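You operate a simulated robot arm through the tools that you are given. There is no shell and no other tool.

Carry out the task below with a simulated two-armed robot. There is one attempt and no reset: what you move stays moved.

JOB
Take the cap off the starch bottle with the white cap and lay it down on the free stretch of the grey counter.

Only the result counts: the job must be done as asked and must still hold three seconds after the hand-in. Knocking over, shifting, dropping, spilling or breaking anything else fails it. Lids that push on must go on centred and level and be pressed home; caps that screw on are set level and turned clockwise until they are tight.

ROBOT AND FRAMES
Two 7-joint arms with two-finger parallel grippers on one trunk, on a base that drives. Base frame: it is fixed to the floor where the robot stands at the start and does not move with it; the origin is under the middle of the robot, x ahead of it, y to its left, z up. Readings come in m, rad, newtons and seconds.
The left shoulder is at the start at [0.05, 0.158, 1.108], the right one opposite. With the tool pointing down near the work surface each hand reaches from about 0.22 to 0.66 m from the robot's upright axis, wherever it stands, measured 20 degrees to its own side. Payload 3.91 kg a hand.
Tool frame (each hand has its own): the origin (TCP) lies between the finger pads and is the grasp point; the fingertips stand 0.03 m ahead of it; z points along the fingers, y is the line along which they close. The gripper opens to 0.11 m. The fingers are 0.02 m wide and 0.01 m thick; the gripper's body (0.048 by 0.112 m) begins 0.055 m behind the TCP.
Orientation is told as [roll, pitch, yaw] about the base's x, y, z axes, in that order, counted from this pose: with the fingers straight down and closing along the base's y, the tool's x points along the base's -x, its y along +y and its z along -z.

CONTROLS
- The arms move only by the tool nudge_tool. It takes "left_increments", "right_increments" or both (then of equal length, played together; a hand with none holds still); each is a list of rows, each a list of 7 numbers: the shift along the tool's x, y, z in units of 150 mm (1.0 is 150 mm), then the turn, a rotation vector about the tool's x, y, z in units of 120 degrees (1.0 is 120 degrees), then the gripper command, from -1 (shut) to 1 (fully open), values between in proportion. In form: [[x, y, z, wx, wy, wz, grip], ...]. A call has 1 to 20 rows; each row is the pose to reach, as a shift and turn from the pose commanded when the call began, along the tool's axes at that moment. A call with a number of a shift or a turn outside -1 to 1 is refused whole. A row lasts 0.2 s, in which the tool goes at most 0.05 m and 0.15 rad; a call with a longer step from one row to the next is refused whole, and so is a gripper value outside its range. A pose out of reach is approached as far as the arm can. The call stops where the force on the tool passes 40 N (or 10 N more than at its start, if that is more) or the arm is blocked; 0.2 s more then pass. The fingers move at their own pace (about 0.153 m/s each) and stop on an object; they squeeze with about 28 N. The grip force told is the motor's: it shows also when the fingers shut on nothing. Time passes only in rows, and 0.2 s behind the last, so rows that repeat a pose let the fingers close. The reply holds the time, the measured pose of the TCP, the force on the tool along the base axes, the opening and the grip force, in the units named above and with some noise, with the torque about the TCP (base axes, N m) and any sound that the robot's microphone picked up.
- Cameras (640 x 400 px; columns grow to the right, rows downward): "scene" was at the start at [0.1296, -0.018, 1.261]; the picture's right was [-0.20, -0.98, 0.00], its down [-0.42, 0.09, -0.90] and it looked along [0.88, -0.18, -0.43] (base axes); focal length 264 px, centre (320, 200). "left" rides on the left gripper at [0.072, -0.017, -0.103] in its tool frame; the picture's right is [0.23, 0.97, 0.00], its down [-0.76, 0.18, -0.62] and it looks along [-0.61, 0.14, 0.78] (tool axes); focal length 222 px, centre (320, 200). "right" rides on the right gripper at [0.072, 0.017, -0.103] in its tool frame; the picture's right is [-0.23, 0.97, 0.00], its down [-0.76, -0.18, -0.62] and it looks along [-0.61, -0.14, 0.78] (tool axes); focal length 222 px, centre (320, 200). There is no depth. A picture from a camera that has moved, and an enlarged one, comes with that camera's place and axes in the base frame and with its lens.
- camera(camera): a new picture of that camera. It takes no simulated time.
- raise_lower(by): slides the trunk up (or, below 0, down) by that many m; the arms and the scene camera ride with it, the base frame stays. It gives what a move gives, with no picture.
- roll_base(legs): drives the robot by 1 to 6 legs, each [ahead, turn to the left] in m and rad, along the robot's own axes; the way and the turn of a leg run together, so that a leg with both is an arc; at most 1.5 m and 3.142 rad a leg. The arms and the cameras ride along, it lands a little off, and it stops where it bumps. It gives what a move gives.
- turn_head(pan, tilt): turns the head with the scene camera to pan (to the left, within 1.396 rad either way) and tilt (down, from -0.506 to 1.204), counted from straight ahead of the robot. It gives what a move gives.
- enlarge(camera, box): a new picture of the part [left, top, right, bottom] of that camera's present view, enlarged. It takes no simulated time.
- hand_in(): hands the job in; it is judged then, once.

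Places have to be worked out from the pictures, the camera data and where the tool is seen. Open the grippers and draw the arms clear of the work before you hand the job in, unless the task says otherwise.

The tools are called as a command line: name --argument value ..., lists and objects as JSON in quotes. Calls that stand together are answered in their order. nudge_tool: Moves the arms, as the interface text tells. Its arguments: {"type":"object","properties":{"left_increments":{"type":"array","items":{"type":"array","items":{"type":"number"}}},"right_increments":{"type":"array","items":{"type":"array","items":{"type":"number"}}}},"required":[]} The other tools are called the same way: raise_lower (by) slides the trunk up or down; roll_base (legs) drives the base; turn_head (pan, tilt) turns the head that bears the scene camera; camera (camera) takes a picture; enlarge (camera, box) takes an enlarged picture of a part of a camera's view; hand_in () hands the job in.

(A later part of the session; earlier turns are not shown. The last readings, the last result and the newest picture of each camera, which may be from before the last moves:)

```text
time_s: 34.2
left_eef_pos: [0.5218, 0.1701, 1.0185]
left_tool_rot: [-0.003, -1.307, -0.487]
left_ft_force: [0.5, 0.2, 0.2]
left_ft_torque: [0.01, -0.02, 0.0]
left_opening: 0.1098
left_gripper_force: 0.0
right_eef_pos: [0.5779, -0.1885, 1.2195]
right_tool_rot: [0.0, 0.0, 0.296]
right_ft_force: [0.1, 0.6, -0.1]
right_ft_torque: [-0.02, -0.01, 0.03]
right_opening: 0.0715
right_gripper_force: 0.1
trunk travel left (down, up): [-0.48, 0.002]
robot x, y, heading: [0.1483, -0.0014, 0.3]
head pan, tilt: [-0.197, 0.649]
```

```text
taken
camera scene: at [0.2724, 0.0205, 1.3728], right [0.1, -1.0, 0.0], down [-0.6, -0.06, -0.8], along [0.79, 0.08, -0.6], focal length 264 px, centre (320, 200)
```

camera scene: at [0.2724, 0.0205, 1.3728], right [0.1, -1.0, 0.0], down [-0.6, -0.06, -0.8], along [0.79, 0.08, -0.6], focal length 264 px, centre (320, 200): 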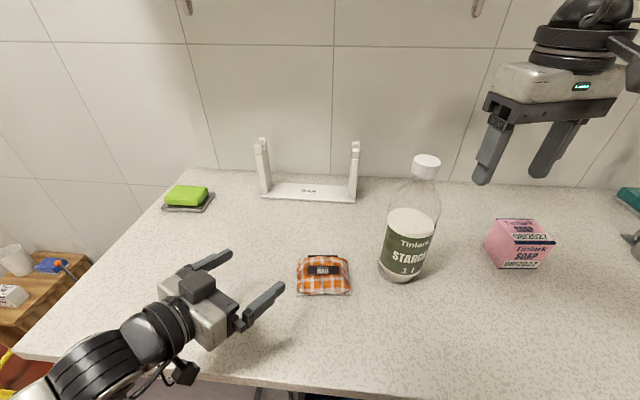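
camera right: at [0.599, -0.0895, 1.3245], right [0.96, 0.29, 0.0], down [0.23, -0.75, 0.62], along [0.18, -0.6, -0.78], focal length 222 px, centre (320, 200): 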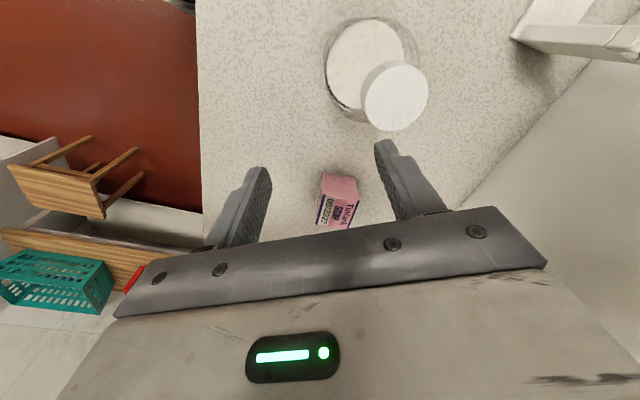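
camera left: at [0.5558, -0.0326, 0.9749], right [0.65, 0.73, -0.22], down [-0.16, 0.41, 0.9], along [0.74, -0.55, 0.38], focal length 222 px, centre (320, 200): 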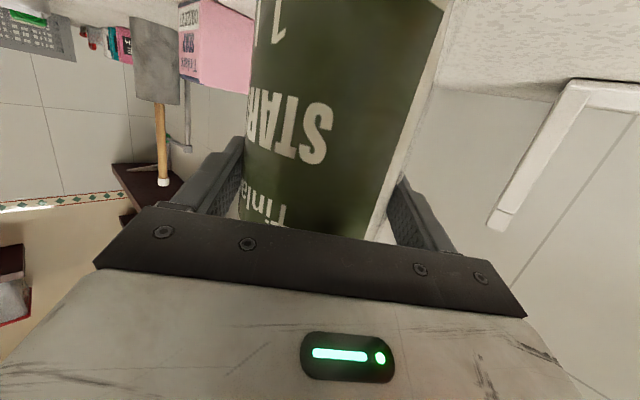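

Turn done without bumping. Now I try the right hand over the cap again at z≈1.22.

nudge_tool --right_increments '[[-0.131, 0.067, 0, 0, 0, 0, 0.3], [-0.263, 0.134, 0, 0, 0, 0, 0.3], [-0.394, 0.202, 0, 0, 0, 0, 0.3], [-0.526, 0.269, 0, 0, 0, 0, 0.3], [-0.657, 0.336, 0, 0, 0, 0, 0.3], [-0.657, 0.336, 0, 0, 0, 0, 0.3]]'

camera --camera "right"

enlarge --camera "scene" --box '[350, 100, 510, 300]'

```text
time_s: 35.6
left_eef_pos: [0.5204, 0.1696, 1.0186]
left_tool_rot: [0.001, -1.31, -0.491]
left_ft_force: [0.0, 0.9, 1.4]
left_ft_torque: [0.01, 0.0, 0.0]
left_opening: 0.11
left_gripper_force: 0.0
right_eef_pos: [0.6575, -0.1104, 1.2191]
right_tool_rot: [0.001, -0.002, 0.298]
right_ft_force: [0.2, -0.6, 0.7]
right_ft_torque: [0.01, -0.01, -0.02]
right_opening: 0.0715
right_gripper_force: 0.2
trunk travel left (down, up): [-0.48, 0.002]
robot x, y, heading: [0.1493, -0.0014, 0.298]
head pan, tilt: [-0.197, 0.649]
```

```text
taken
camera right: at [0.5826, -0.117, 1.3239], right [-0.07, 1.0, 0.0], down [0.78, 0.05, 0.62], along [0.62, 0.04, -0.78], focal length 222 px, centre (320, 200)
```

right: 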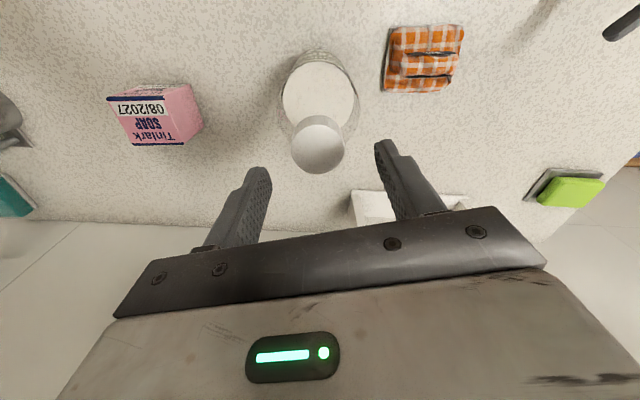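

```text
2.00 times, centred on (430, 200) of scene
camera zoom: at [0.2723, 0.0199, 1.3728], right [0.1, -1.0, 0.0], down [-0.6, -0.06, -0.8], along [0.79, 0.08, -0.6], focal length 527 px, centre (100, 200)
```

zoom: 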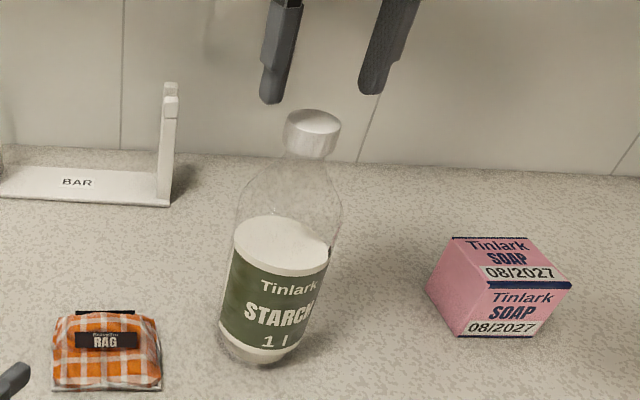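

Now it reaches: the right hand is above the cap. I enlarge the right view to check centring.

enlarge --camera "right" --box '[270, 100, 370, 180]'

enlarge --camera "scene" --box '[400, 140, 450, 190]'

```text
5.00 times, centred on (320, 140) of right
camera zoom: at [0.5826, -0.117, 1.3239], right [-0.07, 1.0, 0.0], down [0.78, 0.05, 0.62], along [0.62, 0.04, -0.78], focal length 1111 px, centre (320, 500)
```

zoom: 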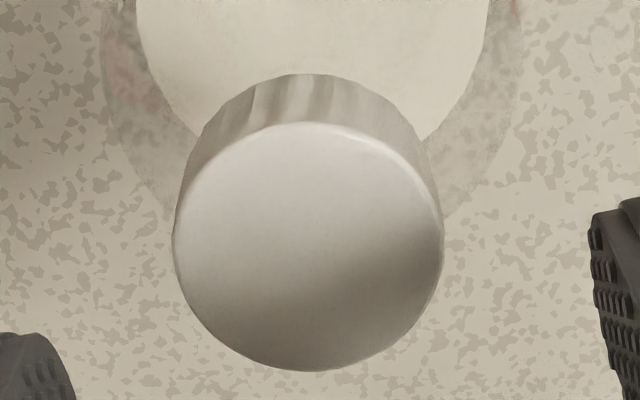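

```text
8.00 times, centred on (425, 165) of scene
camera zoom: at [0.2723, 0.0199, 1.3728], right [0.1, -1.0, 0.0], down [-0.6, -0.06, -0.8], along [0.79, 0.08, -0.6], focal length 2108 px, centre (-520, 480)
```

zoom: 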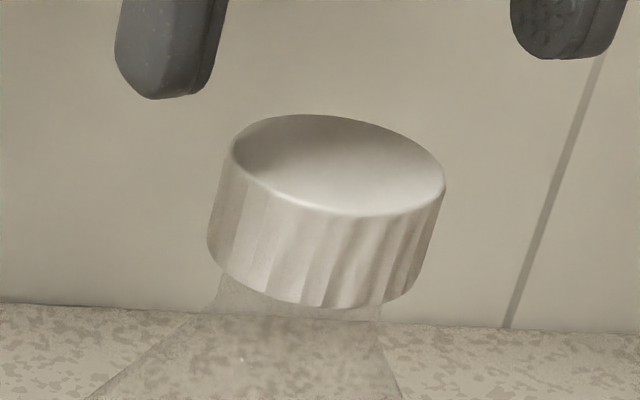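

The cap centre is within about 2 mm of the right TCP axis: I take the cap at (0.657, -0.112), top 1.170. Now the left hand re-grips the bottle: first turn it back to yaw -45°, then go to the standoff.

nudge_tool --left_increments '[[0, 0, 0, 0.0455, 0, 0.0122, 1], [0, 0, 0, 0.091, 0, 0.0244, 1], [0, 0, 0, 0.1365, 0, 0.0366, 1], [0, 0, 0, 0.1365, 0, 0.0366, 1]]'

nudge_tool --left_increments '[[-0.048, -0.137, 0.18, 0, 0, 0, 1], [-0.097, -0.273, 0.361, 0, 0, 0, 1], [-0.145, -0.41, 0.541, 0, 0, 0, 1], [-0.193, -0.546, 0.721, 0, 0, 0, 1], [-0.2415, -0.683, 0.9016, 0, 0, 0, 1], [-0.2415, -0.683, 0.9016, 0, 0, 0, 1]]'

enlarge --camera "left" --box '[240, 60, 400, 160]'

camera --camera "scene"

```text
time_s: 36.6
left_eef_pos: [0.5219, 0.1695, 1.0188]
left_tool_rot: [0.0, -1.309, -0.785]
left_ft_force: [1.2, 0.1, 0.8]
left_ft_torque: [0.01, 0.03, -0.01]
left_opening: 0.1099
left_gripper_force: 0.0
right_eef_pos: [0.6572, -0.1116, 1.2204]
right_tool_rot: [0.0, -0.003, 0.297]
right_ft_force: [-0.5, 0.4, -0.1]
right_ft_torque: [-0.01, -0.02, 0.0]
right_opening: 0.0716
right_gripper_force: 0.0
trunk travel left (down, up): [-0.48, 0.002]
robot x, y, heading: [0.1454, -0.0007, 0.298]
head pan, tilt: [-0.197, 0.649]
```

```text
time_s: 38.0
left_eef_pos: [0.548, -0.0009, 1.0181]
left_tool_rot: [0.0, -1.31, -0.785]
left_ft_force: [-1.0, -0.6, 0.2]
left_ft_torque: [-0.01, -0.01, -0.03]
left_opening: 0.11
left_gripper_force: 0.0
right_eef_pos: [0.6563, -0.1111, 1.2203]
right_tool_rot: [0.002, 0.0, 0.296]
right_ft_force: [0.0, 0.1, -0.6]
right_ft_torque: [-0.01, 0.01, 0.02]
right_opening: 0.0713
right_gripper_force: 0.0
trunk travel left (down, up): [-0.48, 0.002]
robot x, y, heading: [0.1508, -0.0023, 0.296]
head pan, tilt: [-0.197, 0.649]
```

```text
4.00 times, centred on (320, 110) of left
camera zoom: at [0.4518, 0.0702, 0.9749], right [0.65, 0.73, -0.22], down [-0.16, 0.41, 0.9], along [0.75, -0.54, 0.38], focal length 888 px, centre (320, 560)
```

zoom: 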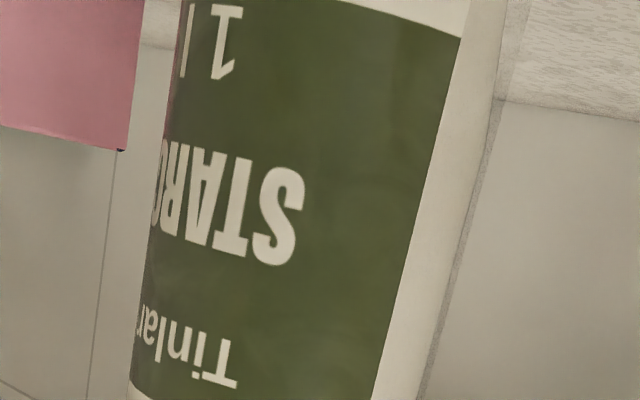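

```text
taken
camera scene: at [0.2723, 0.0205, 1.3728], right [0.1, -1.0, 0.0], down [-0.6, -0.06, -0.8], along [0.79, 0.08, -0.6], focal length 264 px, centre (320, 200)
```

scene: 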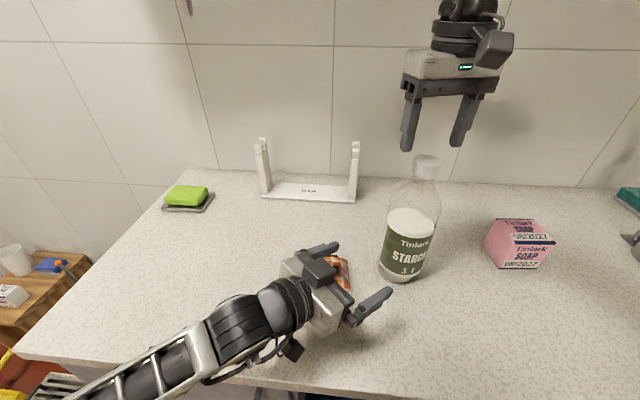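

The bottle is centred on the left finger line to within 1 mm. I advance level 0.147 m with fingers open.

nudge_tool --left_increments '[[-0.04, 0, 0.15, 0, 0, 0, 1], [-0.08, 0, 0.3, 0, 0, 0, 1], [-0.12, 0, 0.45, 0, 0, 0, 1], [-0.155, 0, 0.58, 0, 0, 0, 1], [-0.185, 0, 0.69, 0, 0, 0, 1], [-0.21, 0, 0.785, 0, 0, 0, 1], [-0.235, 0, 0.875, 0, 0, 0, 1], [-0.2547, 0, 0.9505, 0, 0, 0, 1], [-0.2547, 0, 0.9505, 0, 0, 0, 1]]'

camera --camera "left"

camera --camera "scene"

```text
time_s: 40.0
left_eef_pos: [0.6537, -0.1047, 1.0203]
left_tool_rot: [0.001, -1.309, -0.784]
left_ft_force: [-0.6, 0.9, 0.0]
left_ft_torque: [0.02, -0.02, -0.02]
left_opening: 0.1101
left_gripper_force: 0.0
right_eef_pos: [0.657, -0.1114, 1.2211]
right_tool_rot: [0.0, 0.0, 0.297]
right_ft_force: [-0.3, -0.6, 0.1]
right_ft_torque: [0.02, -0.02, 0.01]
right_opening: 0.0715
right_gripper_force: 0.1
trunk travel left (down, up): [-0.48, 0.002]
robot x, y, heading: [0.1456, 0.0009, 0.294]
head pan, tilt: [-0.197, 0.649]
```

```text
taken
camera left: at [0.5567, -0.0338, 0.9758], right [0.65, 0.73, -0.22], down [-0.16, 0.41, 0.9], along [0.75, -0.54, 0.38], focal length 222 px, centre (320, 200)
```

left: 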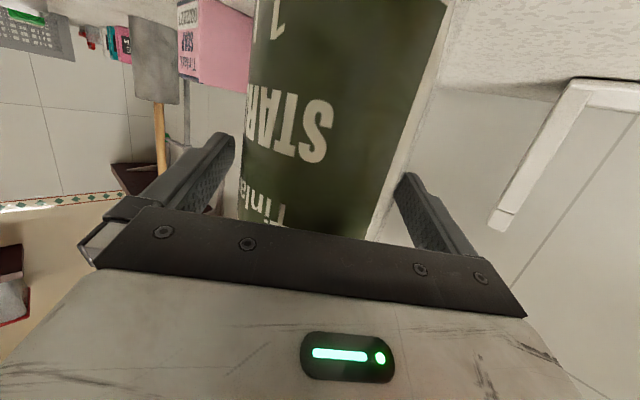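

```text
taken
camera scene: at [0.2724, 0.0202, 1.3728], right [0.1, -1.0, 0.0], down [-0.6, -0.06, -0.8], along [0.79, 0.08, -0.6], focal length 264 px, centre (320, 200)
```

scene: 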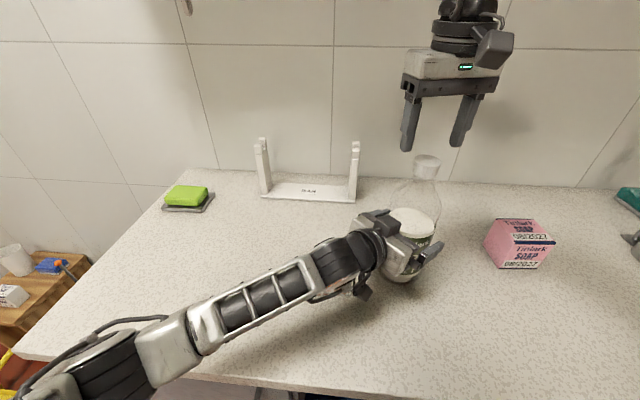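

The bottle sits between the left fingers with near-equal gaps. I close the left gripper gradually with a 1 mm lateral correction.

nudge_tool --left_increments '[[0, -0.008, 0, 0, 0, 0, 0.8], [0, -0.008, 0, 0, 0, 0, 0.7], [0, -0.008, 0, 0, 0, 0, 0.66], [0, -0.008, 0, 0, 0, 0, 0.63], [0, -0.008, 0, 0, 0, 0, 0.6], [0, -0.008, 0, 0, 0, 0, 0.5], [0, -0.008, 0, 0, 0, 0, 0.3]]'

enlarge --camera "right" --box '[270, 100, 370, 180]'

enlarge --camera "scene" --box '[400, 140, 450, 190]'

```text
time_s: 41.6
left_eef_pos: [0.6528, -0.1061, 1.0205]
left_tool_rot: [0.001, -1.31, -0.786]
left_ft_force: [2.8, 1.9, 0.9]
left_ft_torque: [0.1, 0.0, 0.06]
left_opening: 0.0887
left_gripper_force: 28.1
right_eef_pos: [0.6573, -0.1112, 1.2204]
right_tool_rot: [0.0, 0.0, 0.296]
right_ft_force: [-0.4, 0.7, 0.2]
right_ft_torque: [0.0, -0.01, -0.01]
right_opening: 0.0712
right_gripper_force: 0.1
trunk travel left (down, up): [-0.48, 0.002]
robot x, y, heading: [0.1474, 0.001, 0.298]
head pan, tilt: [-0.197, 0.649]
```

```text
5.00 times, centred on (320, 140) of right
camera zoom: at [0.5829, -0.1167, 1.3237], right [-0.07, 1.0, 0.0], down [0.78, 0.05, 0.62], along [0.62, 0.04, -0.78], focal length 1111 px, centre (320, 500)
```

zoom: 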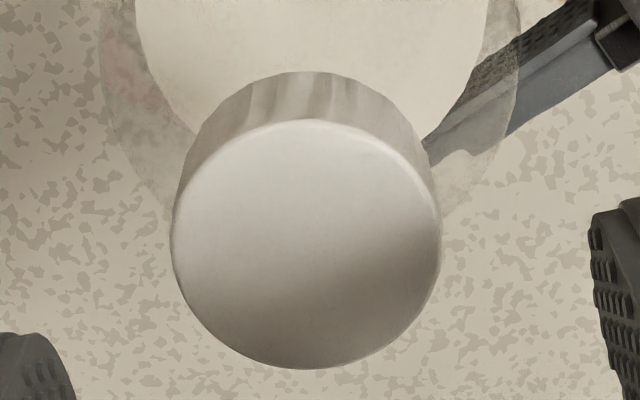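

```text
8.00 times, centred on (425, 165) of scene
camera zoom: at [0.2727, 0.0205, 1.3728], right [0.1, -1.0, 0.0], down [-0.6, -0.06, -0.8], along [0.79, 0.08, -0.6], focal length 2108 px, centre (-520, 480)
```

zoom: 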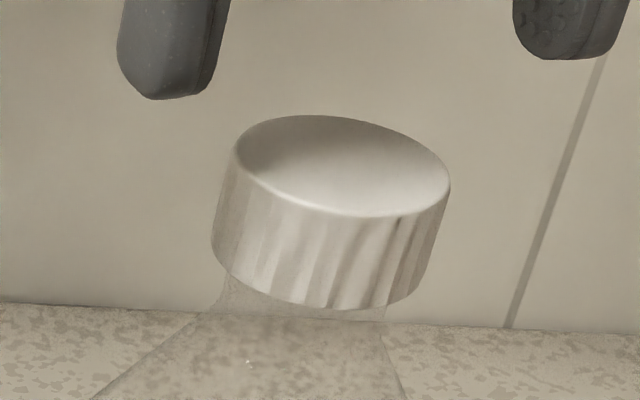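

The bottle is held and the cap barely moved. I turn the right hand clockwise by 60° above the cap (to gain stroke) and apply the small centring correction.

nudge_tool --right_increments '[[0.011, -0.01, 0, 0, 0, 0.0625, 0.2], [0.011, -0.01, 0, 0, 0, 0.125, 0.2], [0.011, -0.01, 0, 0, 0, 0.1875, 0.2], [0.011, -0.01, 0, 0, 0, 0.25, 0.2], [0.011, -0.01, 0, 0, 0, 0.3125, 0.2], [0.011, -0.01, 0, 0, 0, 0.375, 0.2], [0.011, -0.01, 0, 0, 0, 0.4375, 0.2], [0.011, -0.01, 0, 0, 0, 0.5, 0.2], [0.011, -0.01, 0, 0, 0, 0.5, 0.2]]'

camera --camera "right"

enlarge --camera "right" --box '[270, 100, 370, 180]'

```text
time_s: 43.6
left_eef_pos: [0.6514, -0.1073, 1.0199]
left_tool_rot: [0.002, -1.309, -0.783]
left_ft_force: [3.1, 2.9, 1.1]
left_ft_torque: [0.15, -0.15, 0.01]
left_opening: 0.0887
left_gripper_force: 27.7
right_eef_pos: [0.6562, -0.1136, 1.2204]
right_tool_rot: [0.0, 0.0, -0.751]
right_ft_force: [-0.1, 0.1, 0.1]
right_ft_torque: [-0.01, 0.02, 0.04]
right_opening: 0.0661
right_gripper_force: 0.0
trunk travel left (down, up): [-0.48, 0.002]
robot x, y, heading: [0.1533, 0.0026, 0.3]
head pan, tilt: [-0.197, 0.649]
```

```text
taken
camera right: at [0.6141, -0.0525, 1.3237], right [0.83, 0.56, 0.0], down [0.43, -0.65, 0.62], along [0.35, -0.52, -0.78], focal length 222 px, centre (320, 200)
```

right: 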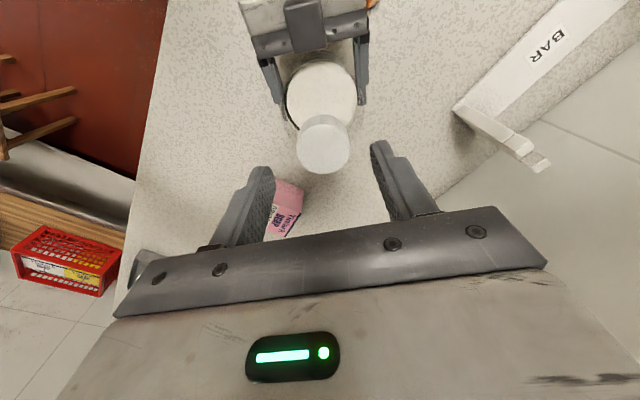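

```text
5.00 times, centred on (320, 140) of right
camera zoom: at [0.6141, -0.0525, 1.3237], right [0.83, 0.56, 0.0], down [0.43, -0.65, 0.62], along [0.35, -0.52, -0.78], focal length 1111 px, centre (320, 500)
```

zoom: 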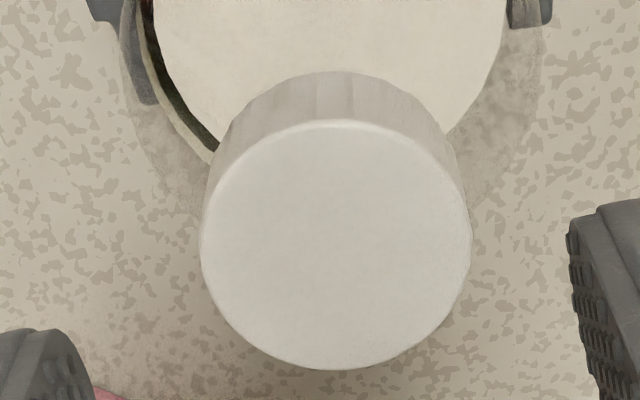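

The cap is about 2 mm along the finger closing line from the tool axis; I correct this and descend 42 mm so that the fingertips come beside the cap.

nudge_tool --right_increments '[[0, 0.013, 0, 0, 0, 0, 0.2], [0, 0.013, 0.07, 0, 0, 0, 0.2], [0, 0.013, 0.14, 0, 0, 0, 0.2], [0, 0.013, 0.2, 0, 0, 0, 0.2], [0, 0.013, 0.25, 0, 0, 0, 0.2], [0, 0.013, 0.28, 0, 0, 0, 0.2], [0, 0.013, 0.28, 0, 0, 0, 0.2]]'

camera --camera "right"

enlarge --camera "scene" --box '[380, 120, 480, 200]'

```text
time_s: 45.2
left_eef_pos: [0.6514, -0.1067, 1.0206]
left_tool_rot: [-0.002, -1.31, -0.785]
left_ft_force: [1.3, 2.0, 0.6]
left_ft_torque: [0.08, -0.1, 0.01]
left_opening: 0.0888
left_gripper_force: 28.2
right_eef_pos: [0.6572, -0.1117, 1.178]
right_tool_rot: [0.001, -0.001, -0.751]
right_ft_force: [0.0, 0.2, 0.2]
right_ft_torque: [0.02, -0.04, -0.01]
right_opening: 0.0657
right_gripper_force: 0.0
trunk travel left (down, up): [-0.48, 0.002]
robot x, y, heading: [0.1467, -0.0016, 0.294]
head pan, tilt: [-0.197, 0.649]
```

```text
taken
camera right: at [0.6148, -0.0507, 1.2813], right [0.83, 0.56, 0.0], down [0.44, -0.65, 0.62], along [0.35, -0.52, -0.78], focal length 222 px, centre (320, 200)
```

right: 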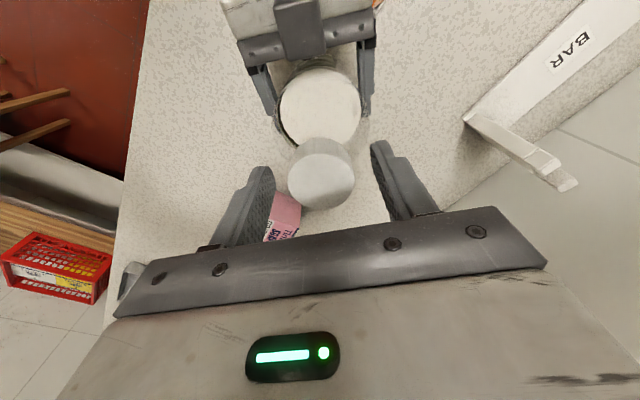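

```text
5.00 times, centred on (430, 160) of scene
camera zoom: at [0.2725, 0.0205, 1.3728], right [0.1, -1.0, 0.0], down [-0.6, -0.06, -0.8], along [0.79, 0.08, -0.6], focal length 1318 px, centre (-230, 400)
```

zoom: 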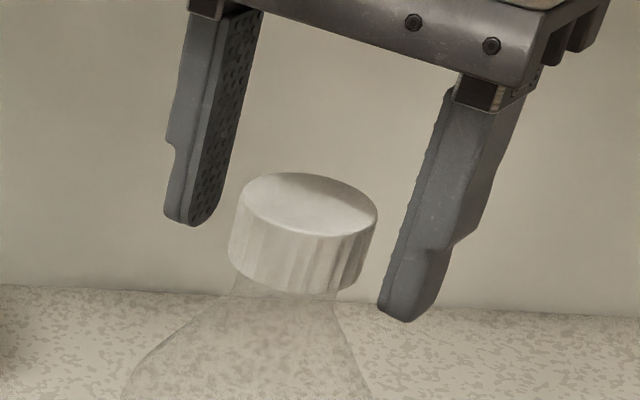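

The fingers straddle the cap with clearance. I close the right gripper gradually on the cap.

nudge_tool --right_increments '[[0, 0, 0, 0, 0, 0, 0.0], [0, 0, 0, 0, 0, 0, -0.1], [0, 0, 0, 0, 0, 0, -0.18], [0, 0, 0, 0, 0, 0, -0.25], [0, 0, 0, 0, 0, 0, -0.35], [0, 0, 0, 0, 0, 0, -1], [0, 0, 0, 0, 0, 0, -1]]'

camera --camera "right"

enlarge --camera "scene" --box '[380, 120, 480, 200]'

```text
time_s: 46.8
left_eef_pos: [0.6513, -0.106, 1.0191]
left_tool_rot: [0.001, -1.31, -0.785]
left_ft_force: [1.2, 2.0, 0.8]
left_ft_torque: [0.03, 0.0, -0.01]
left_opening: 0.0892
left_gripper_force: 27.9
right_eef_pos: [0.6559, -0.111, 1.1778]
right_tool_rot: [-0.002, 0.001, -0.75]
right_ft_force: [0.7, 0.5, -0.9]
right_ft_torque: [-0.01, 0.01, 0.01]
right_opening: 0.0409
right_gripper_force: 28.4
trunk travel left (down, up): [-0.48, 0.002]
robot x, y, heading: [0.1478, -0.0025, 0.297]
head pan, tilt: [-0.197, 0.649]
```

```text
taken
camera right: at [0.6148, -0.0507, 1.2815], right [0.83, 0.56, 0.0], down [0.44, -0.65, 0.62], along [0.35, -0.52, -0.78], focal length 222 px, centre (320, 200)
```

right: 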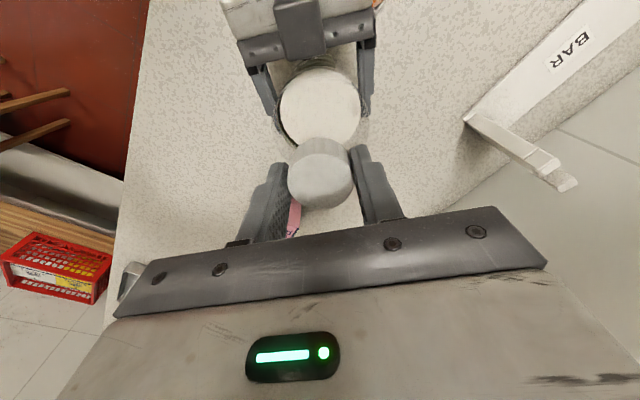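

```text
5.00 times, centred on (430, 160) of scene
camera zoom: at [0.2725, 0.0205, 1.3728], right [0.1, -1.0, 0.0], down [-0.6, -0.06, -0.8], along [0.79, 0.08, -0.6], focal length 1318 px, centre (-230, 400)
```

zoom: 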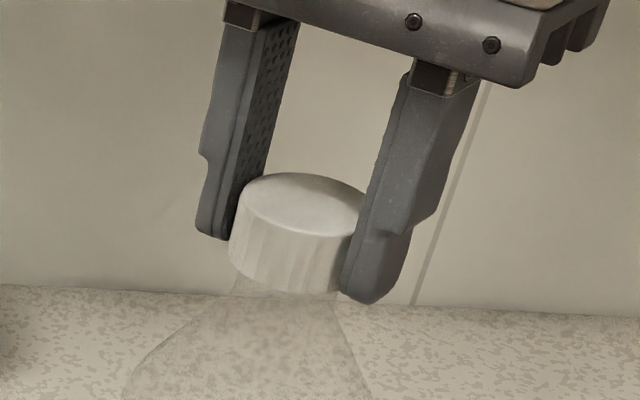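

The cap is gripped squarely (40.9 mm) with almost no side force. I start unscrewing counter-clockwise by 36°, watching torque and forces on both hands.

nudge_tool --right_increments '[[0, 0, 0, 0, 0, -0.05, -1], [0, 0, 0, 0, 0, -0.1, -1], [0, 0, -0.001, 0, 0, -0.15, -1], [0, 0, -0.001, 0, 0, -0.2, -1], [0, 0, -0.002, 0, 0, -0.25, -1], [0, 0, -0.002, 0, 0, -0.3, -1]]'

camera --camera "right"

enlarge --camera "scene" --box '[340, 120, 480, 300]'

```text
time_s: 48.2
left_eef_pos: [0.6509, -0.1054, 1.0197]
left_tool_rot: [-0.003, -1.308, -0.781]
left_ft_force: [6.2, 0.2, 2.0]
left_ft_torque: [-0.35, 0.38, 0.08]
left_opening: 0.0886
left_gripper_force: 28.1
right_eef_pos: [0.6568, -0.1133, 1.1776]
right_tool_rot: [0.0, 0.0, -0.119]
right_ft_force: [-5.9, -1.1, 1.9]
right_ft_torque: [0.0, 0.22, -0.02]
right_opening: 0.0407
right_gripper_force: 28.5
trunk travel left (down, up): [-0.48, 0.002]
robot x, y, heading: [0.1512, -0.0, 0.297]
head pan, tilt: [-0.197, 0.649]
```

```text
taken
camera right: at [0.5862, -0.0881, 1.2815], right [0.34, 0.94, 0.0], down [0.74, -0.27, 0.62], along [0.59, -0.21, -0.78], focal length 222 px, centre (320, 200)
```

right: 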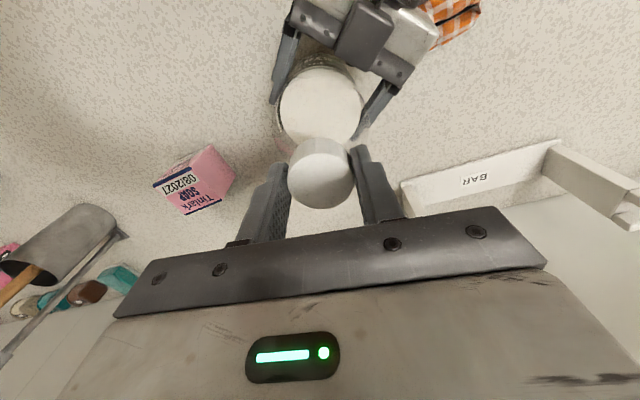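

```text
2.22 times, centred on (410, 210) of scene
camera zoom: at [0.2722, 0.02, 1.3728], right [0.1, -1.0, 0.0], down [-0.6, -0.06, -0.8], along [0.79, 0.08, -0.6], focal length 586 px, centre (120, 178)
```

zoom: 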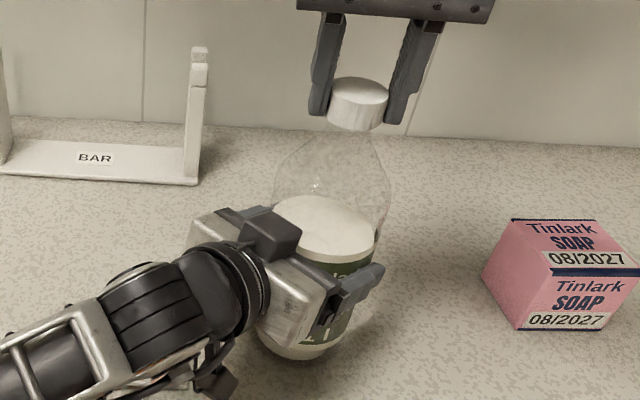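

The cap turns with almost no axial torque, but there's about 6 N of side force along -x, so I shift the tool 1 mm that way while continuing another 36° counter-clockwise with a slight lift.

nudge_tool --right_increments '[[0.0065, -0.002, 0, 0, 0, 0, -1], [0.0065, -0.002, 0, 0, 0, -0.05, -1], [0.0065, -0.002, -0.001, 0, 0, -0.1, -1], [0.0065, -0.002, -0.001, 0, 0, -0.15, -1], [0.0065, -0.002, -0.002, 0, 0, -0.2, -1], [0.0065, -0.002, -0.002, 0, 0, -0.25, -1], [0.0065, -0.002, -0.003, 0, 0, -0.3, -1]]'

enlarge --camera "scene" --box '[380, 120, 480, 200]'

enlarge --camera "right" --box '[240, 60, 400, 220]'

```text
time_s: 49.8
left_eef_pos: [0.6512, -0.1065, 1.0199]
left_tool_rot: [0.004, -1.309, -0.786]
left_ft_force: [-7.2, 15.9, 3.8]
left_ft_torque: [-0.73, -0.06, 0.05]
left_opening: 0.0888
left_gripper_force: 28.6
right_eef_pos: [0.6553, -0.1122, 1.1788]
right_tool_rot: [-0.001, -0.003, 0.507]
right_ft_force: [4.5, -12.3, -0.2]
right_ft_torque: [-0.43, -0.22, -0.03]
right_opening: 0.0406
right_gripper_force: 27.9
trunk travel left (down, up): [-0.48, 0.002]
robot x, y, heading: [0.1481, 0.002, 0.297]
head pan, tilt: [-0.197, 0.649]
```

```text
5.00 times, centred on (430, 160) of scene
camera zoom: at [0.2719, 0.0205, 1.3729], right [0.1, -1.0, 0.0], down [-0.6, -0.06, -0.8], along [0.79, 0.08, -0.6], focal length 1318 px, centre (-230, 400)
```

zoom: 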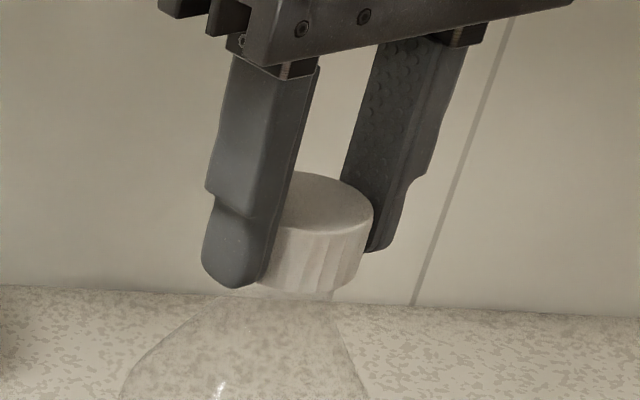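

```text
2.50 times, centred on (320, 140) of right
camera zoom: at [0.5834, -0.1335, 1.2824], right [-0.27, 0.96, 0.0], down [0.75, 0.22, 0.62], along [0.6, 0.17, -0.78], focal length 555 px, centre (320, 350)
```

zoom: 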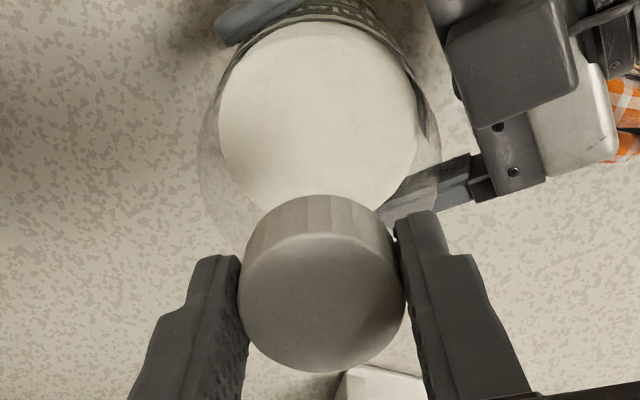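

The torque stays near zero, so the cap is turning freely, but there's 13 N of side force; stiffness is about 10 N/mm. I shift 1.2 mm toward -y and turn a further 48°.

nudge_tool --right_increments '[[0.0015, -0.008, 0, 0, 0, 0, -1], [0.0015, -0.008, 0, 0, 0, -0.05, -1], [0.0015, -0.008, -0.001, 0, 0, -0.1, -1], [0.0015, -0.008, -0.001, 0, 0, -0.15, -1], [0.0015, -0.008, -0.002, 0, 0, -0.2, -1], [0.0015, -0.008, -0.002, 0, 0, -0.25, -1], [0.0015, -0.008, -0.003, 0, 0, -0.3, -1], [0.0015, -0.008, -0.003, 0, 0, -0.35, -1], [0.0015, -0.008, -0.004, 0, 0, -0.4, -1]]'

enlarge --camera "scene" --box '[380, 120, 480, 200]'

enlarge --camera "right" --box '[240, 60, 400, 220]'

```text
time_s: 51.3
left_eef_pos: [0.648, -0.1083, 1.0202]
left_tool_rot: [0.017, -1.314, -0.808]
left_ft_force: [-8.7, 7.0, 4.1]
left_ft_torque: [0.41, 0.32, 0.02]
left_opening: 0.0884
left_gripper_force: 27.9
right_eef_pos: [0.6371, -0.1043, 1.1812]
right_tool_rot: [-0.018, -0.006, 1.019]
right_ft_force: [3.9, -2.2, 4.2]
right_ft_torque: [-0.12, -0.05, -0.03]
right_opening: 0.0403
right_gripper_force: 28.0
right hand out of reach, approached as far as the arm can: row 6, 7
trunk travel left (down, up): [-0.48, 0.002]
robot x, y, heading: [0.1483, 0.0022, 0.296]
head pan, tilt: [-0.197, 0.649]
stopped in row 7 (left hand): the force on the tool passed its limit at 44 N (the readings are from after the stop); the commanded pose is now the measured one
```

```text
5.00 times, centred on (430, 160) of scene
camera zoom: at [0.2715, 0.0206, 1.3728], right [0.1, -1.0, 0.0], down [-0.6, -0.06, -0.8], along [0.79, 0.08, -0.6], focal length 1318 px, centre (-230, 400)
```

zoom: 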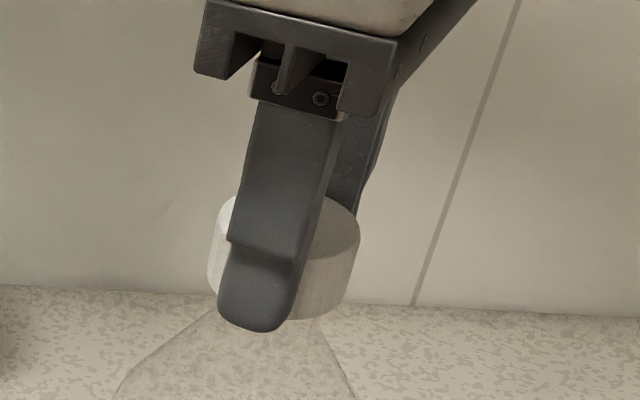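

```text
2.50 times, centred on (320, 140) of right
camera zoom: at [0.5826, -0.1573, 1.2835], right [-0.71, 0.7, -0.02], down [0.54, 0.56, 0.63], along [0.45, 0.44, -0.78], focal length 555 px, centre (320, 350)
```

zoom: 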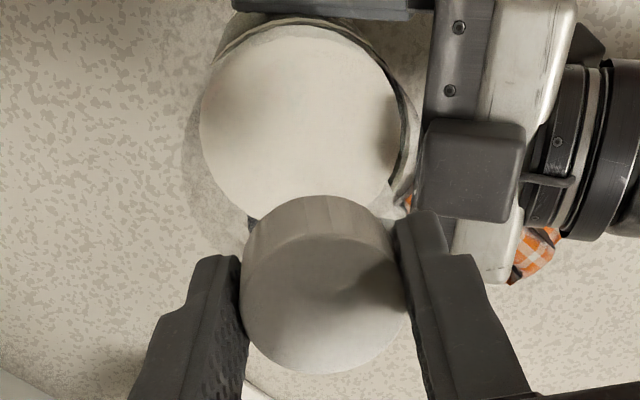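

The right arm hit a limit mid-turn and pulled the hand about 2 cm back. I look carefully at the bottle and cap before anything else.

camera --camera "scene"

enlarge --camera "scene" --box '[340, 110, 500, 310]'

camera --camera "right"

camera --camera "left"

```text
taken
camera scene: at [0.2715, 0.0206, 1.3728], right [0.1, -1.0, 0.0], down [-0.6, -0.06, -0.8], along [0.79, 0.08, -0.6], focal length 264 px, centre (320, 200)
```

scene: 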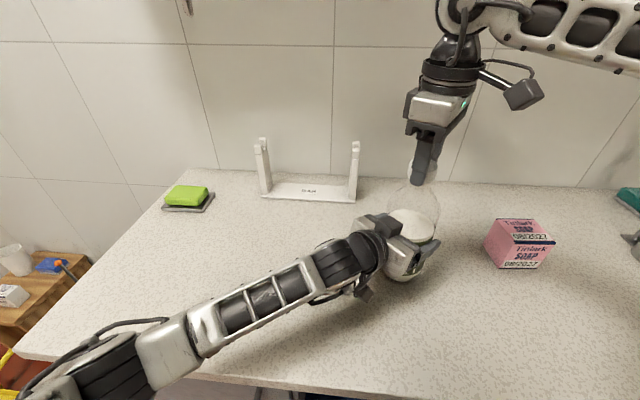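

```text
2.00 times, centred on (420, 210) of scene
camera zoom: at [0.2715, 0.0206, 1.3728], right [0.1, -1.0, 0.0], down [-0.6, -0.06, -0.8], along [0.79, 0.08, -0.6], focal length 527 px, centre (120, 180)
```

zoom: 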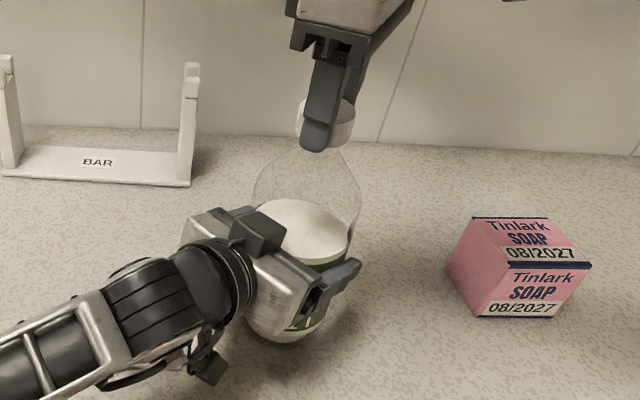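

```text
taken
camera right: at [0.5826, -0.1573, 1.2835], right [-0.71, 0.7, -0.02], down [0.54, 0.56, 0.63], along [0.45, 0.44, -0.78], focal length 222 px, centre (320, 200)
```

right: 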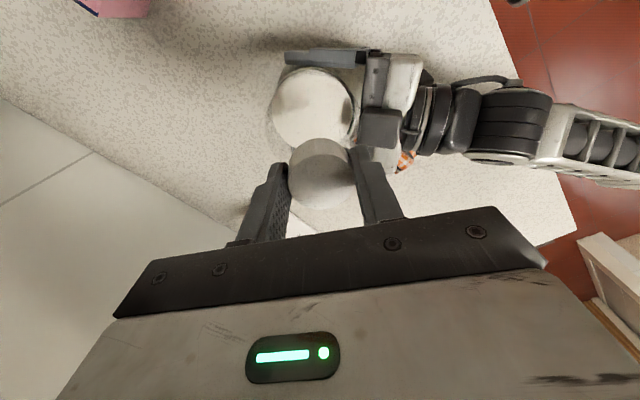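

```text
taken
camera left: at [0.5537, -0.0351, 0.9763], right [0.65, 0.73, -0.22], down [-0.16, 0.41, 0.9], along [0.74, -0.55, 0.39], focal length 222 px, centre (320, 200)
```

left: 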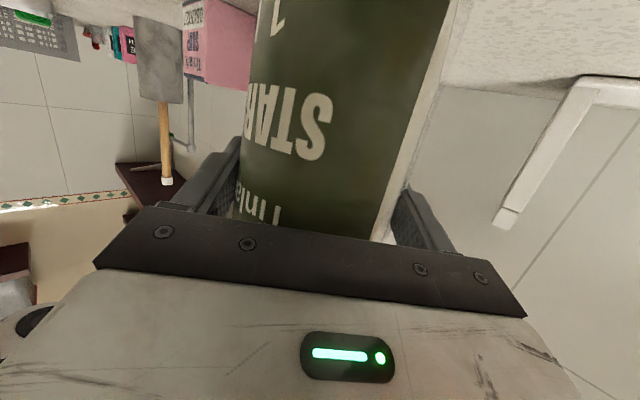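

The bottle is tipped a few degrees toward the robot; both hands still hold it, and the forces are low. I move the cap back over the base, untilting and turning the right wrist back to a reachable yaw, while the left hand returns to its former spot.

nudge_tool --right_increments '[[-0.005, -0.027, 0.003, -0.0017, 0.0006, 0.026, -1], [-0.01, -0.055, 0.005, -0.0034, 0.0012, 0.052, -1], [-0.014, -0.082, 0.008, -0.0052, 0.0017, 0.078, -1], [-0.019, -0.11, 0.01, -0.0069, 0.0023, 0.104, -1], [-0.024, -0.137, 0.013, -0.0086, 0.0029, 0.129, -1], [-0.024, -0.137, 0.013, -0.0086, 0.0029, 0.129, -1]]' --left_increments '[[0, 0.005, 0.001, 0, 0, 0, -1], [0, 0.01, 0.002, 0, 0, 0, -1], [0, 0.015, 0.003, 0, 0, 0, -1], [0, 0.02, 0.004, 0, 0, 0, -1], [0, 0.025, 0.005, 0, 0, 0, -1], [0, 0.025, 0.005, 0, 0, 0, -1]]'

enlarge --camera "scene" --box '[340, 110, 500, 310]'

camera --camera "left"

```text
time_s: 52.7
left_eef_pos: [0.6533, -0.106, 1.0185]
left_tool_rot: [0.008, -1.309, -0.8]
left_ft_force: [12.3, -8.1, -9.8]
left_ft_torque: [0.06, 0.97, -0.06]
left_opening: 0.0882
left_gripper_force: 27.9
right_eef_pos: [0.6564, -0.1125, 1.1773]
right_tool_rot: [0.003, 0.002, 0.752]
right_ft_force: [-11.9, 4.7, 6.1]
right_ft_torque: [0.43, 0.67, 0.04]
right_opening: 0.0401
right_gripper_force: 28.3
trunk travel left (down, up): [-0.48, 0.002]
robot x, y, heading: [0.1485, -0.0005, 0.296]
head pan, tilt: [-0.197, 0.649]
```

```text
2.00 times, centred on (420, 210) of scene
camera zoom: at [0.2727, 0.0199, 1.3727], right [0.1, -1.0, 0.0], down [-0.6, -0.06, -0.8], along [0.79, 0.08, -0.6], focal length 527 px, centre (120, 180)
```

zoom: 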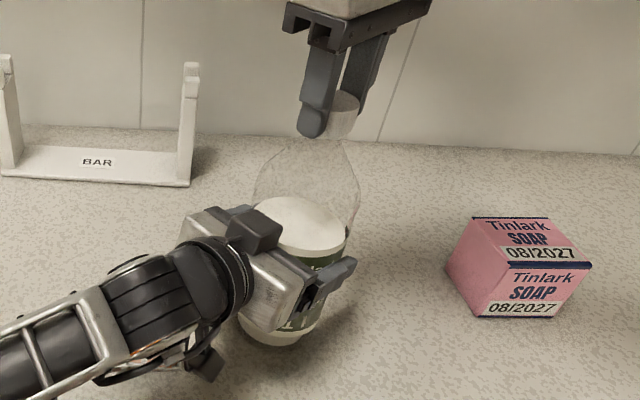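

```text
taken
camera left: at [0.5581, -0.0335, 0.9745], right [0.65, 0.73, -0.22], down [-0.16, 0.41, 0.9], along [0.74, -0.55, 0.39], focal length 222 px, centre (320, 200)
```

left: 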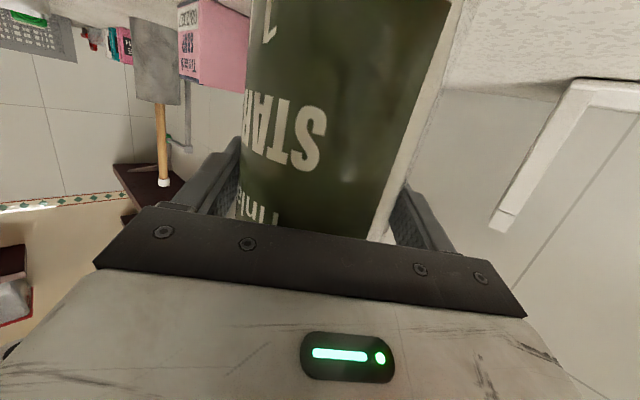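

The bottle looks upright again. I open the right gripper to release side forces and check the state of the bottle and cap.

nudge_tool --right_increments '[[0, 0, 0, 0, 0, 0, -0.1], [0, 0, 0, 0, 0, 0, 0.1], [0, 0, 0, 0, 0, 0, 0.2], [0, 0, 0, 0, 0, 0, 0.2]]'

enlarge --camera "scene" --box '[340, 110, 500, 310]'

enlarge --camera "right" --box '[240, 60, 400, 220]'

enlarge --camera "scene" --box '[380, 120, 480, 200]'

```text
time_s: 53.7
left_eef_pos: [0.6531, -0.1072, 1.02]
left_tool_rot: [0.011, -1.311, -0.804]
left_ft_force: [0.6, 0.0, -8.8]
left_ft_torque: [0.02, 0.03, 0.01]
left_opening: 0.0878
left_gripper_force: 27.4
right_eef_pos: [0.6575, -0.1113, 1.1775]
right_tool_rot: [0.002, -0.001, 0.752]
right_ft_force: [-0.5, -0.4, -0.2]
right_ft_torque: [-0.02, 0.01, 0.0]
right_opening: 0.066
right_gripper_force: 0.0
trunk travel left (down, up): [-0.48, 0.002]
robot x, y, heading: [0.1494, 0.0002, 0.296]
head pan, tilt: [-0.197, 0.649]
```

```text
2.00 times, centred on (420, 210) of scene
camera zoom: at [0.2733, 0.0201, 1.3727], right [0.1, -1.0, 0.0], down [-0.6, -0.06, -0.8], along [0.79, 0.08, -0.61], focal length 527 px, centre (120, 180)
```

zoom: 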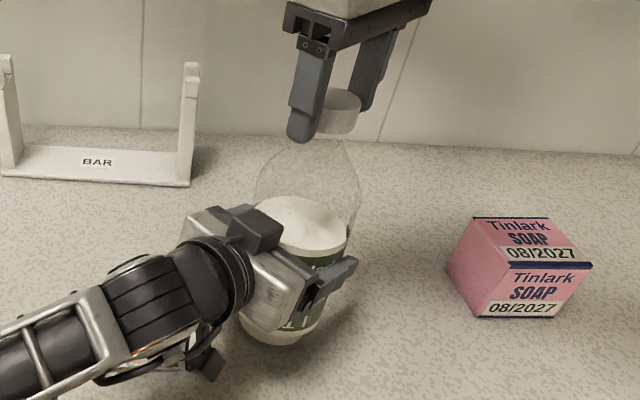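

```text
2.50 times, centred on (320, 140) of right
camera zoom: at [0.5929, -0.1503, 1.2816], right [-0.5, 0.87, 0.0], down [0.68, 0.39, 0.62], along [0.54, 0.31, -0.78], focal length 555 px, centre (320, 350)
```

zoom: 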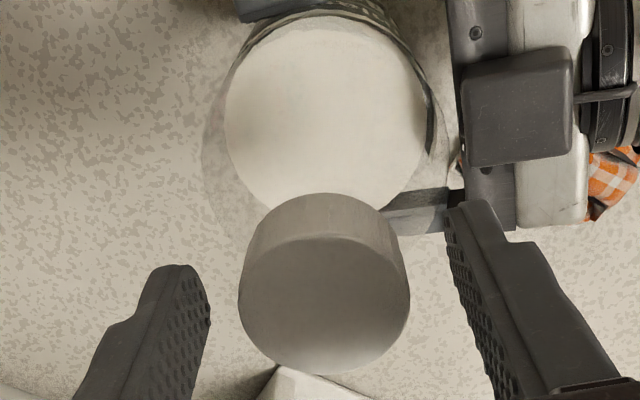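

```text
5.00 times, centred on (430, 160) of scene
camera zoom: at [0.2733, 0.0201, 1.3727], right [0.1, -1.0, 0.0], down [-0.6, -0.06, -0.8], along [0.79, 0.08, -0.61], focal length 1318 px, centre (-230, 400)
```

zoom: 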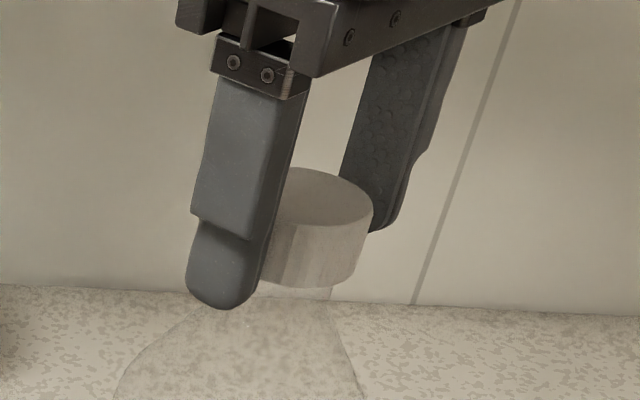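

The right hand is free of load, but the left hand carries about 9 N downward, so the bottle was lifted slightly off the counter. I lower the left hand 1 mm and watch the load.

nudge_tool --left_increments '[[0.0032, 0, 0.0009, 0, 0, 0, -1], [0.0064, 0, 0.0017, 0, 0, 0, -1], [0.0064, 0, 0.0017, 0, 0, 0, -1]]'

```text
time_s: 54.5
left_eef_pos: [0.6535, -0.1065, 1.0189]
left_tool_rot: [0.01, -1.312, -0.803]
left_ft_force: [-0.8, 0.9, -9.1]
left_ft_torque: [0.03, 0.04, 0.04]
left_opening: 0.0885
left_gripper_force: 28.1
right_eef_pos: [0.6572, -0.1125, 1.1776]
right_tool_rot: [0.001, 0.001, 0.75]
right_ft_force: [-0.6, -0.4, 0.5]
right_ft_torque: [0.0, -0.02, 0.04]
right_opening: 0.066
right_gripper_force: 0.0
trunk travel left (down, up): [-0.48, 0.002]
robot x, y, heading: [0.1472, 0.0016, 0.299]
head pan, tilt: [-0.197, 0.649]
```

Still hanging (9 N). I keep lowering in small steps until the load begins to drop.

nudge_tool --left_increments '[[0.0064, 0, 0.0017, 0, 0, 0, -1], [0.0128, 0, 0.0034, 0, 0, 0, -1], [0.0128, 0, 0.0034, 0, 0, 0, -1]]'

enlarge --camera "scene" --box '[360, 220, 460, 300]'

```text
time_s: 55.3
left_eef_pos: [0.6531, -0.107, 1.0176]
left_tool_rot: [0.015, -1.315, -0.809]
left_ft_force: [3.1, 1.0, -0.3]
left_ft_torque: [-0.18, -0.46, 0.09]
left_opening: 0.0883
left_gripper_force: 28.5
right_eef_pos: [0.6572, -0.1115, 1.1767]
right_tool_rot: [0.001, 0.0, 0.754]
right_ft_force: [0.1, -0.1, -0.4]
right_ft_torque: [-0.03, 0.01, 0.01]
right_opening: 0.0661
right_gripper_force: 0.1
trunk travel left (down, up): [-0.48, 0.002]
robot x, y, heading: [0.1472, 0.0037, 0.298]
head pan, tilt: [-0.197, 0.649]
```

```text
5.00 times, centred on (410, 260) of scene
camera zoom: at [0.2728, 0.0203, 1.3729], right [0.1, -1.0, 0.0], down [-0.6, -0.06, -0.8], along [0.79, 0.08, -0.6], focal length 1318 px, centre (-130, -100)
```

zoom: 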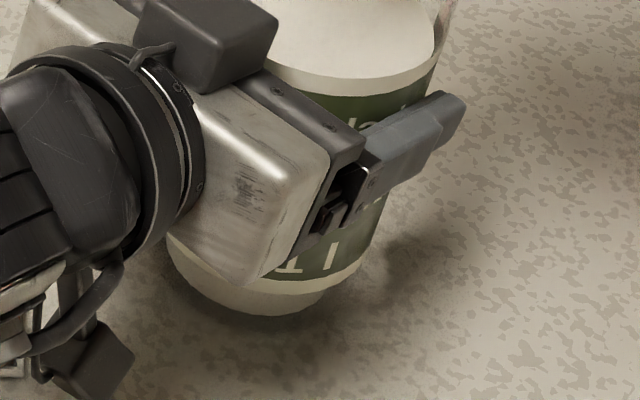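

The counter takes the weight again. I open the left fingers a few millimetres so the bottle can settle flat, then look.

nudge_tool --left_increments '[[0, 0, 0, 0, 0, 0, 0.65], [0, 0, 0, 0, 0, 0, 0.75], [0, 0, 0, 0, 0, 0, 0.85], [0, 0, 0, 0, 0, 0, 0.85]]'

enlarge --camera "scene" --box '[340, 110, 500, 310]'

camera --camera "left"

enlarge --camera "right" --box '[240, 60, 400, 220]'

```text
time_s: 56.3
left_eef_pos: [0.652, -0.1059, 1.0167]
left_tool_rot: [0.013, -1.315, -0.805]
left_ft_force: [-1.0, 0.0, -0.4]
left_ft_torque: [0.01, 0.01, -0.02]
left_opening: 0.102
left_gripper_force: 0.1
right_eef_pos: [0.6574, -0.1115, 1.1796]
right_tool_rot: [0.002, 0.0, 0.753]
right_ft_force: [0.6, -0.2, 0.3]
right_ft_torque: [-0.02, 0.03, -0.02]
right_opening: 0.0662
right_gripper_force: 0.0
trunk travel left (down, up): [-0.48, 0.002]
robot x, y, heading: [0.1481, 0.0006, 0.297]
head pan, tilt: [-0.197, 0.649]
```

```text
2.00 times, centred on (420, 210) of scene
camera zoom: at [0.2725, 0.0202, 1.3728], right [0.1, -1.0, 0.0], down [-0.6, -0.06, -0.8], along [0.79, 0.08, -0.6], focal length 527 px, centre (120, 180)
```

zoom: 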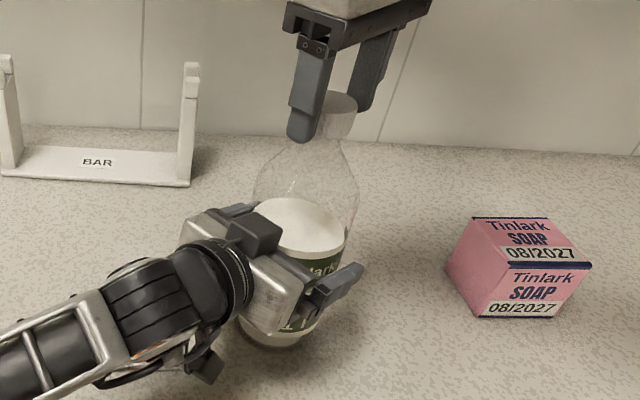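

```text
taken
camera left: at [0.5574, -0.0335, 0.9724], right [0.65, 0.73, -0.22], down [-0.16, 0.41, 0.9], along [0.74, -0.55, 0.39], focal length 222 px, centre (320, 200)
```

left: 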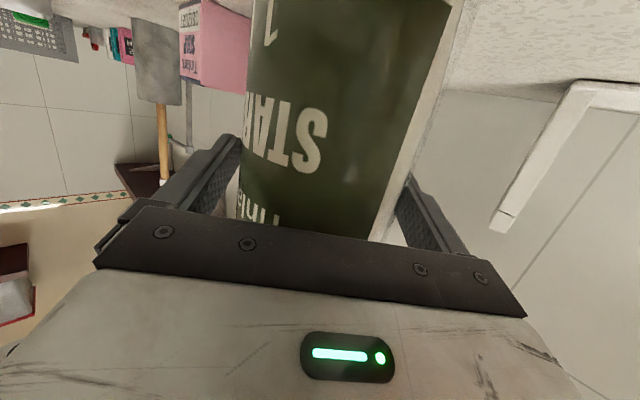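

```text
2.50 times, centred on (320, 140) of right
camera zoom: at [0.5922, -0.1501, 1.282], right [-0.5, 0.87, 0.0], down [0.68, 0.39, 0.62], along [0.54, 0.31, -0.78], focal length 555 px, centre (320, 350)
```

zoom: 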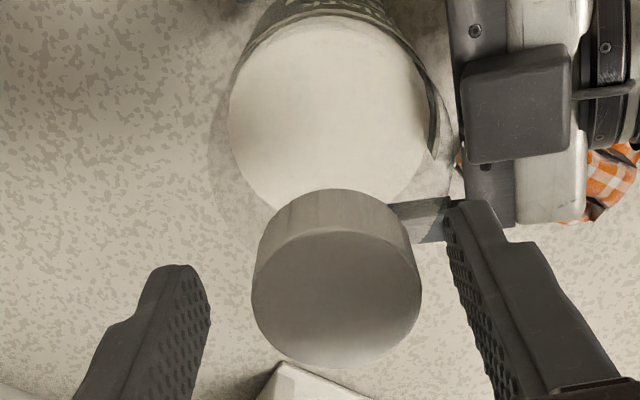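

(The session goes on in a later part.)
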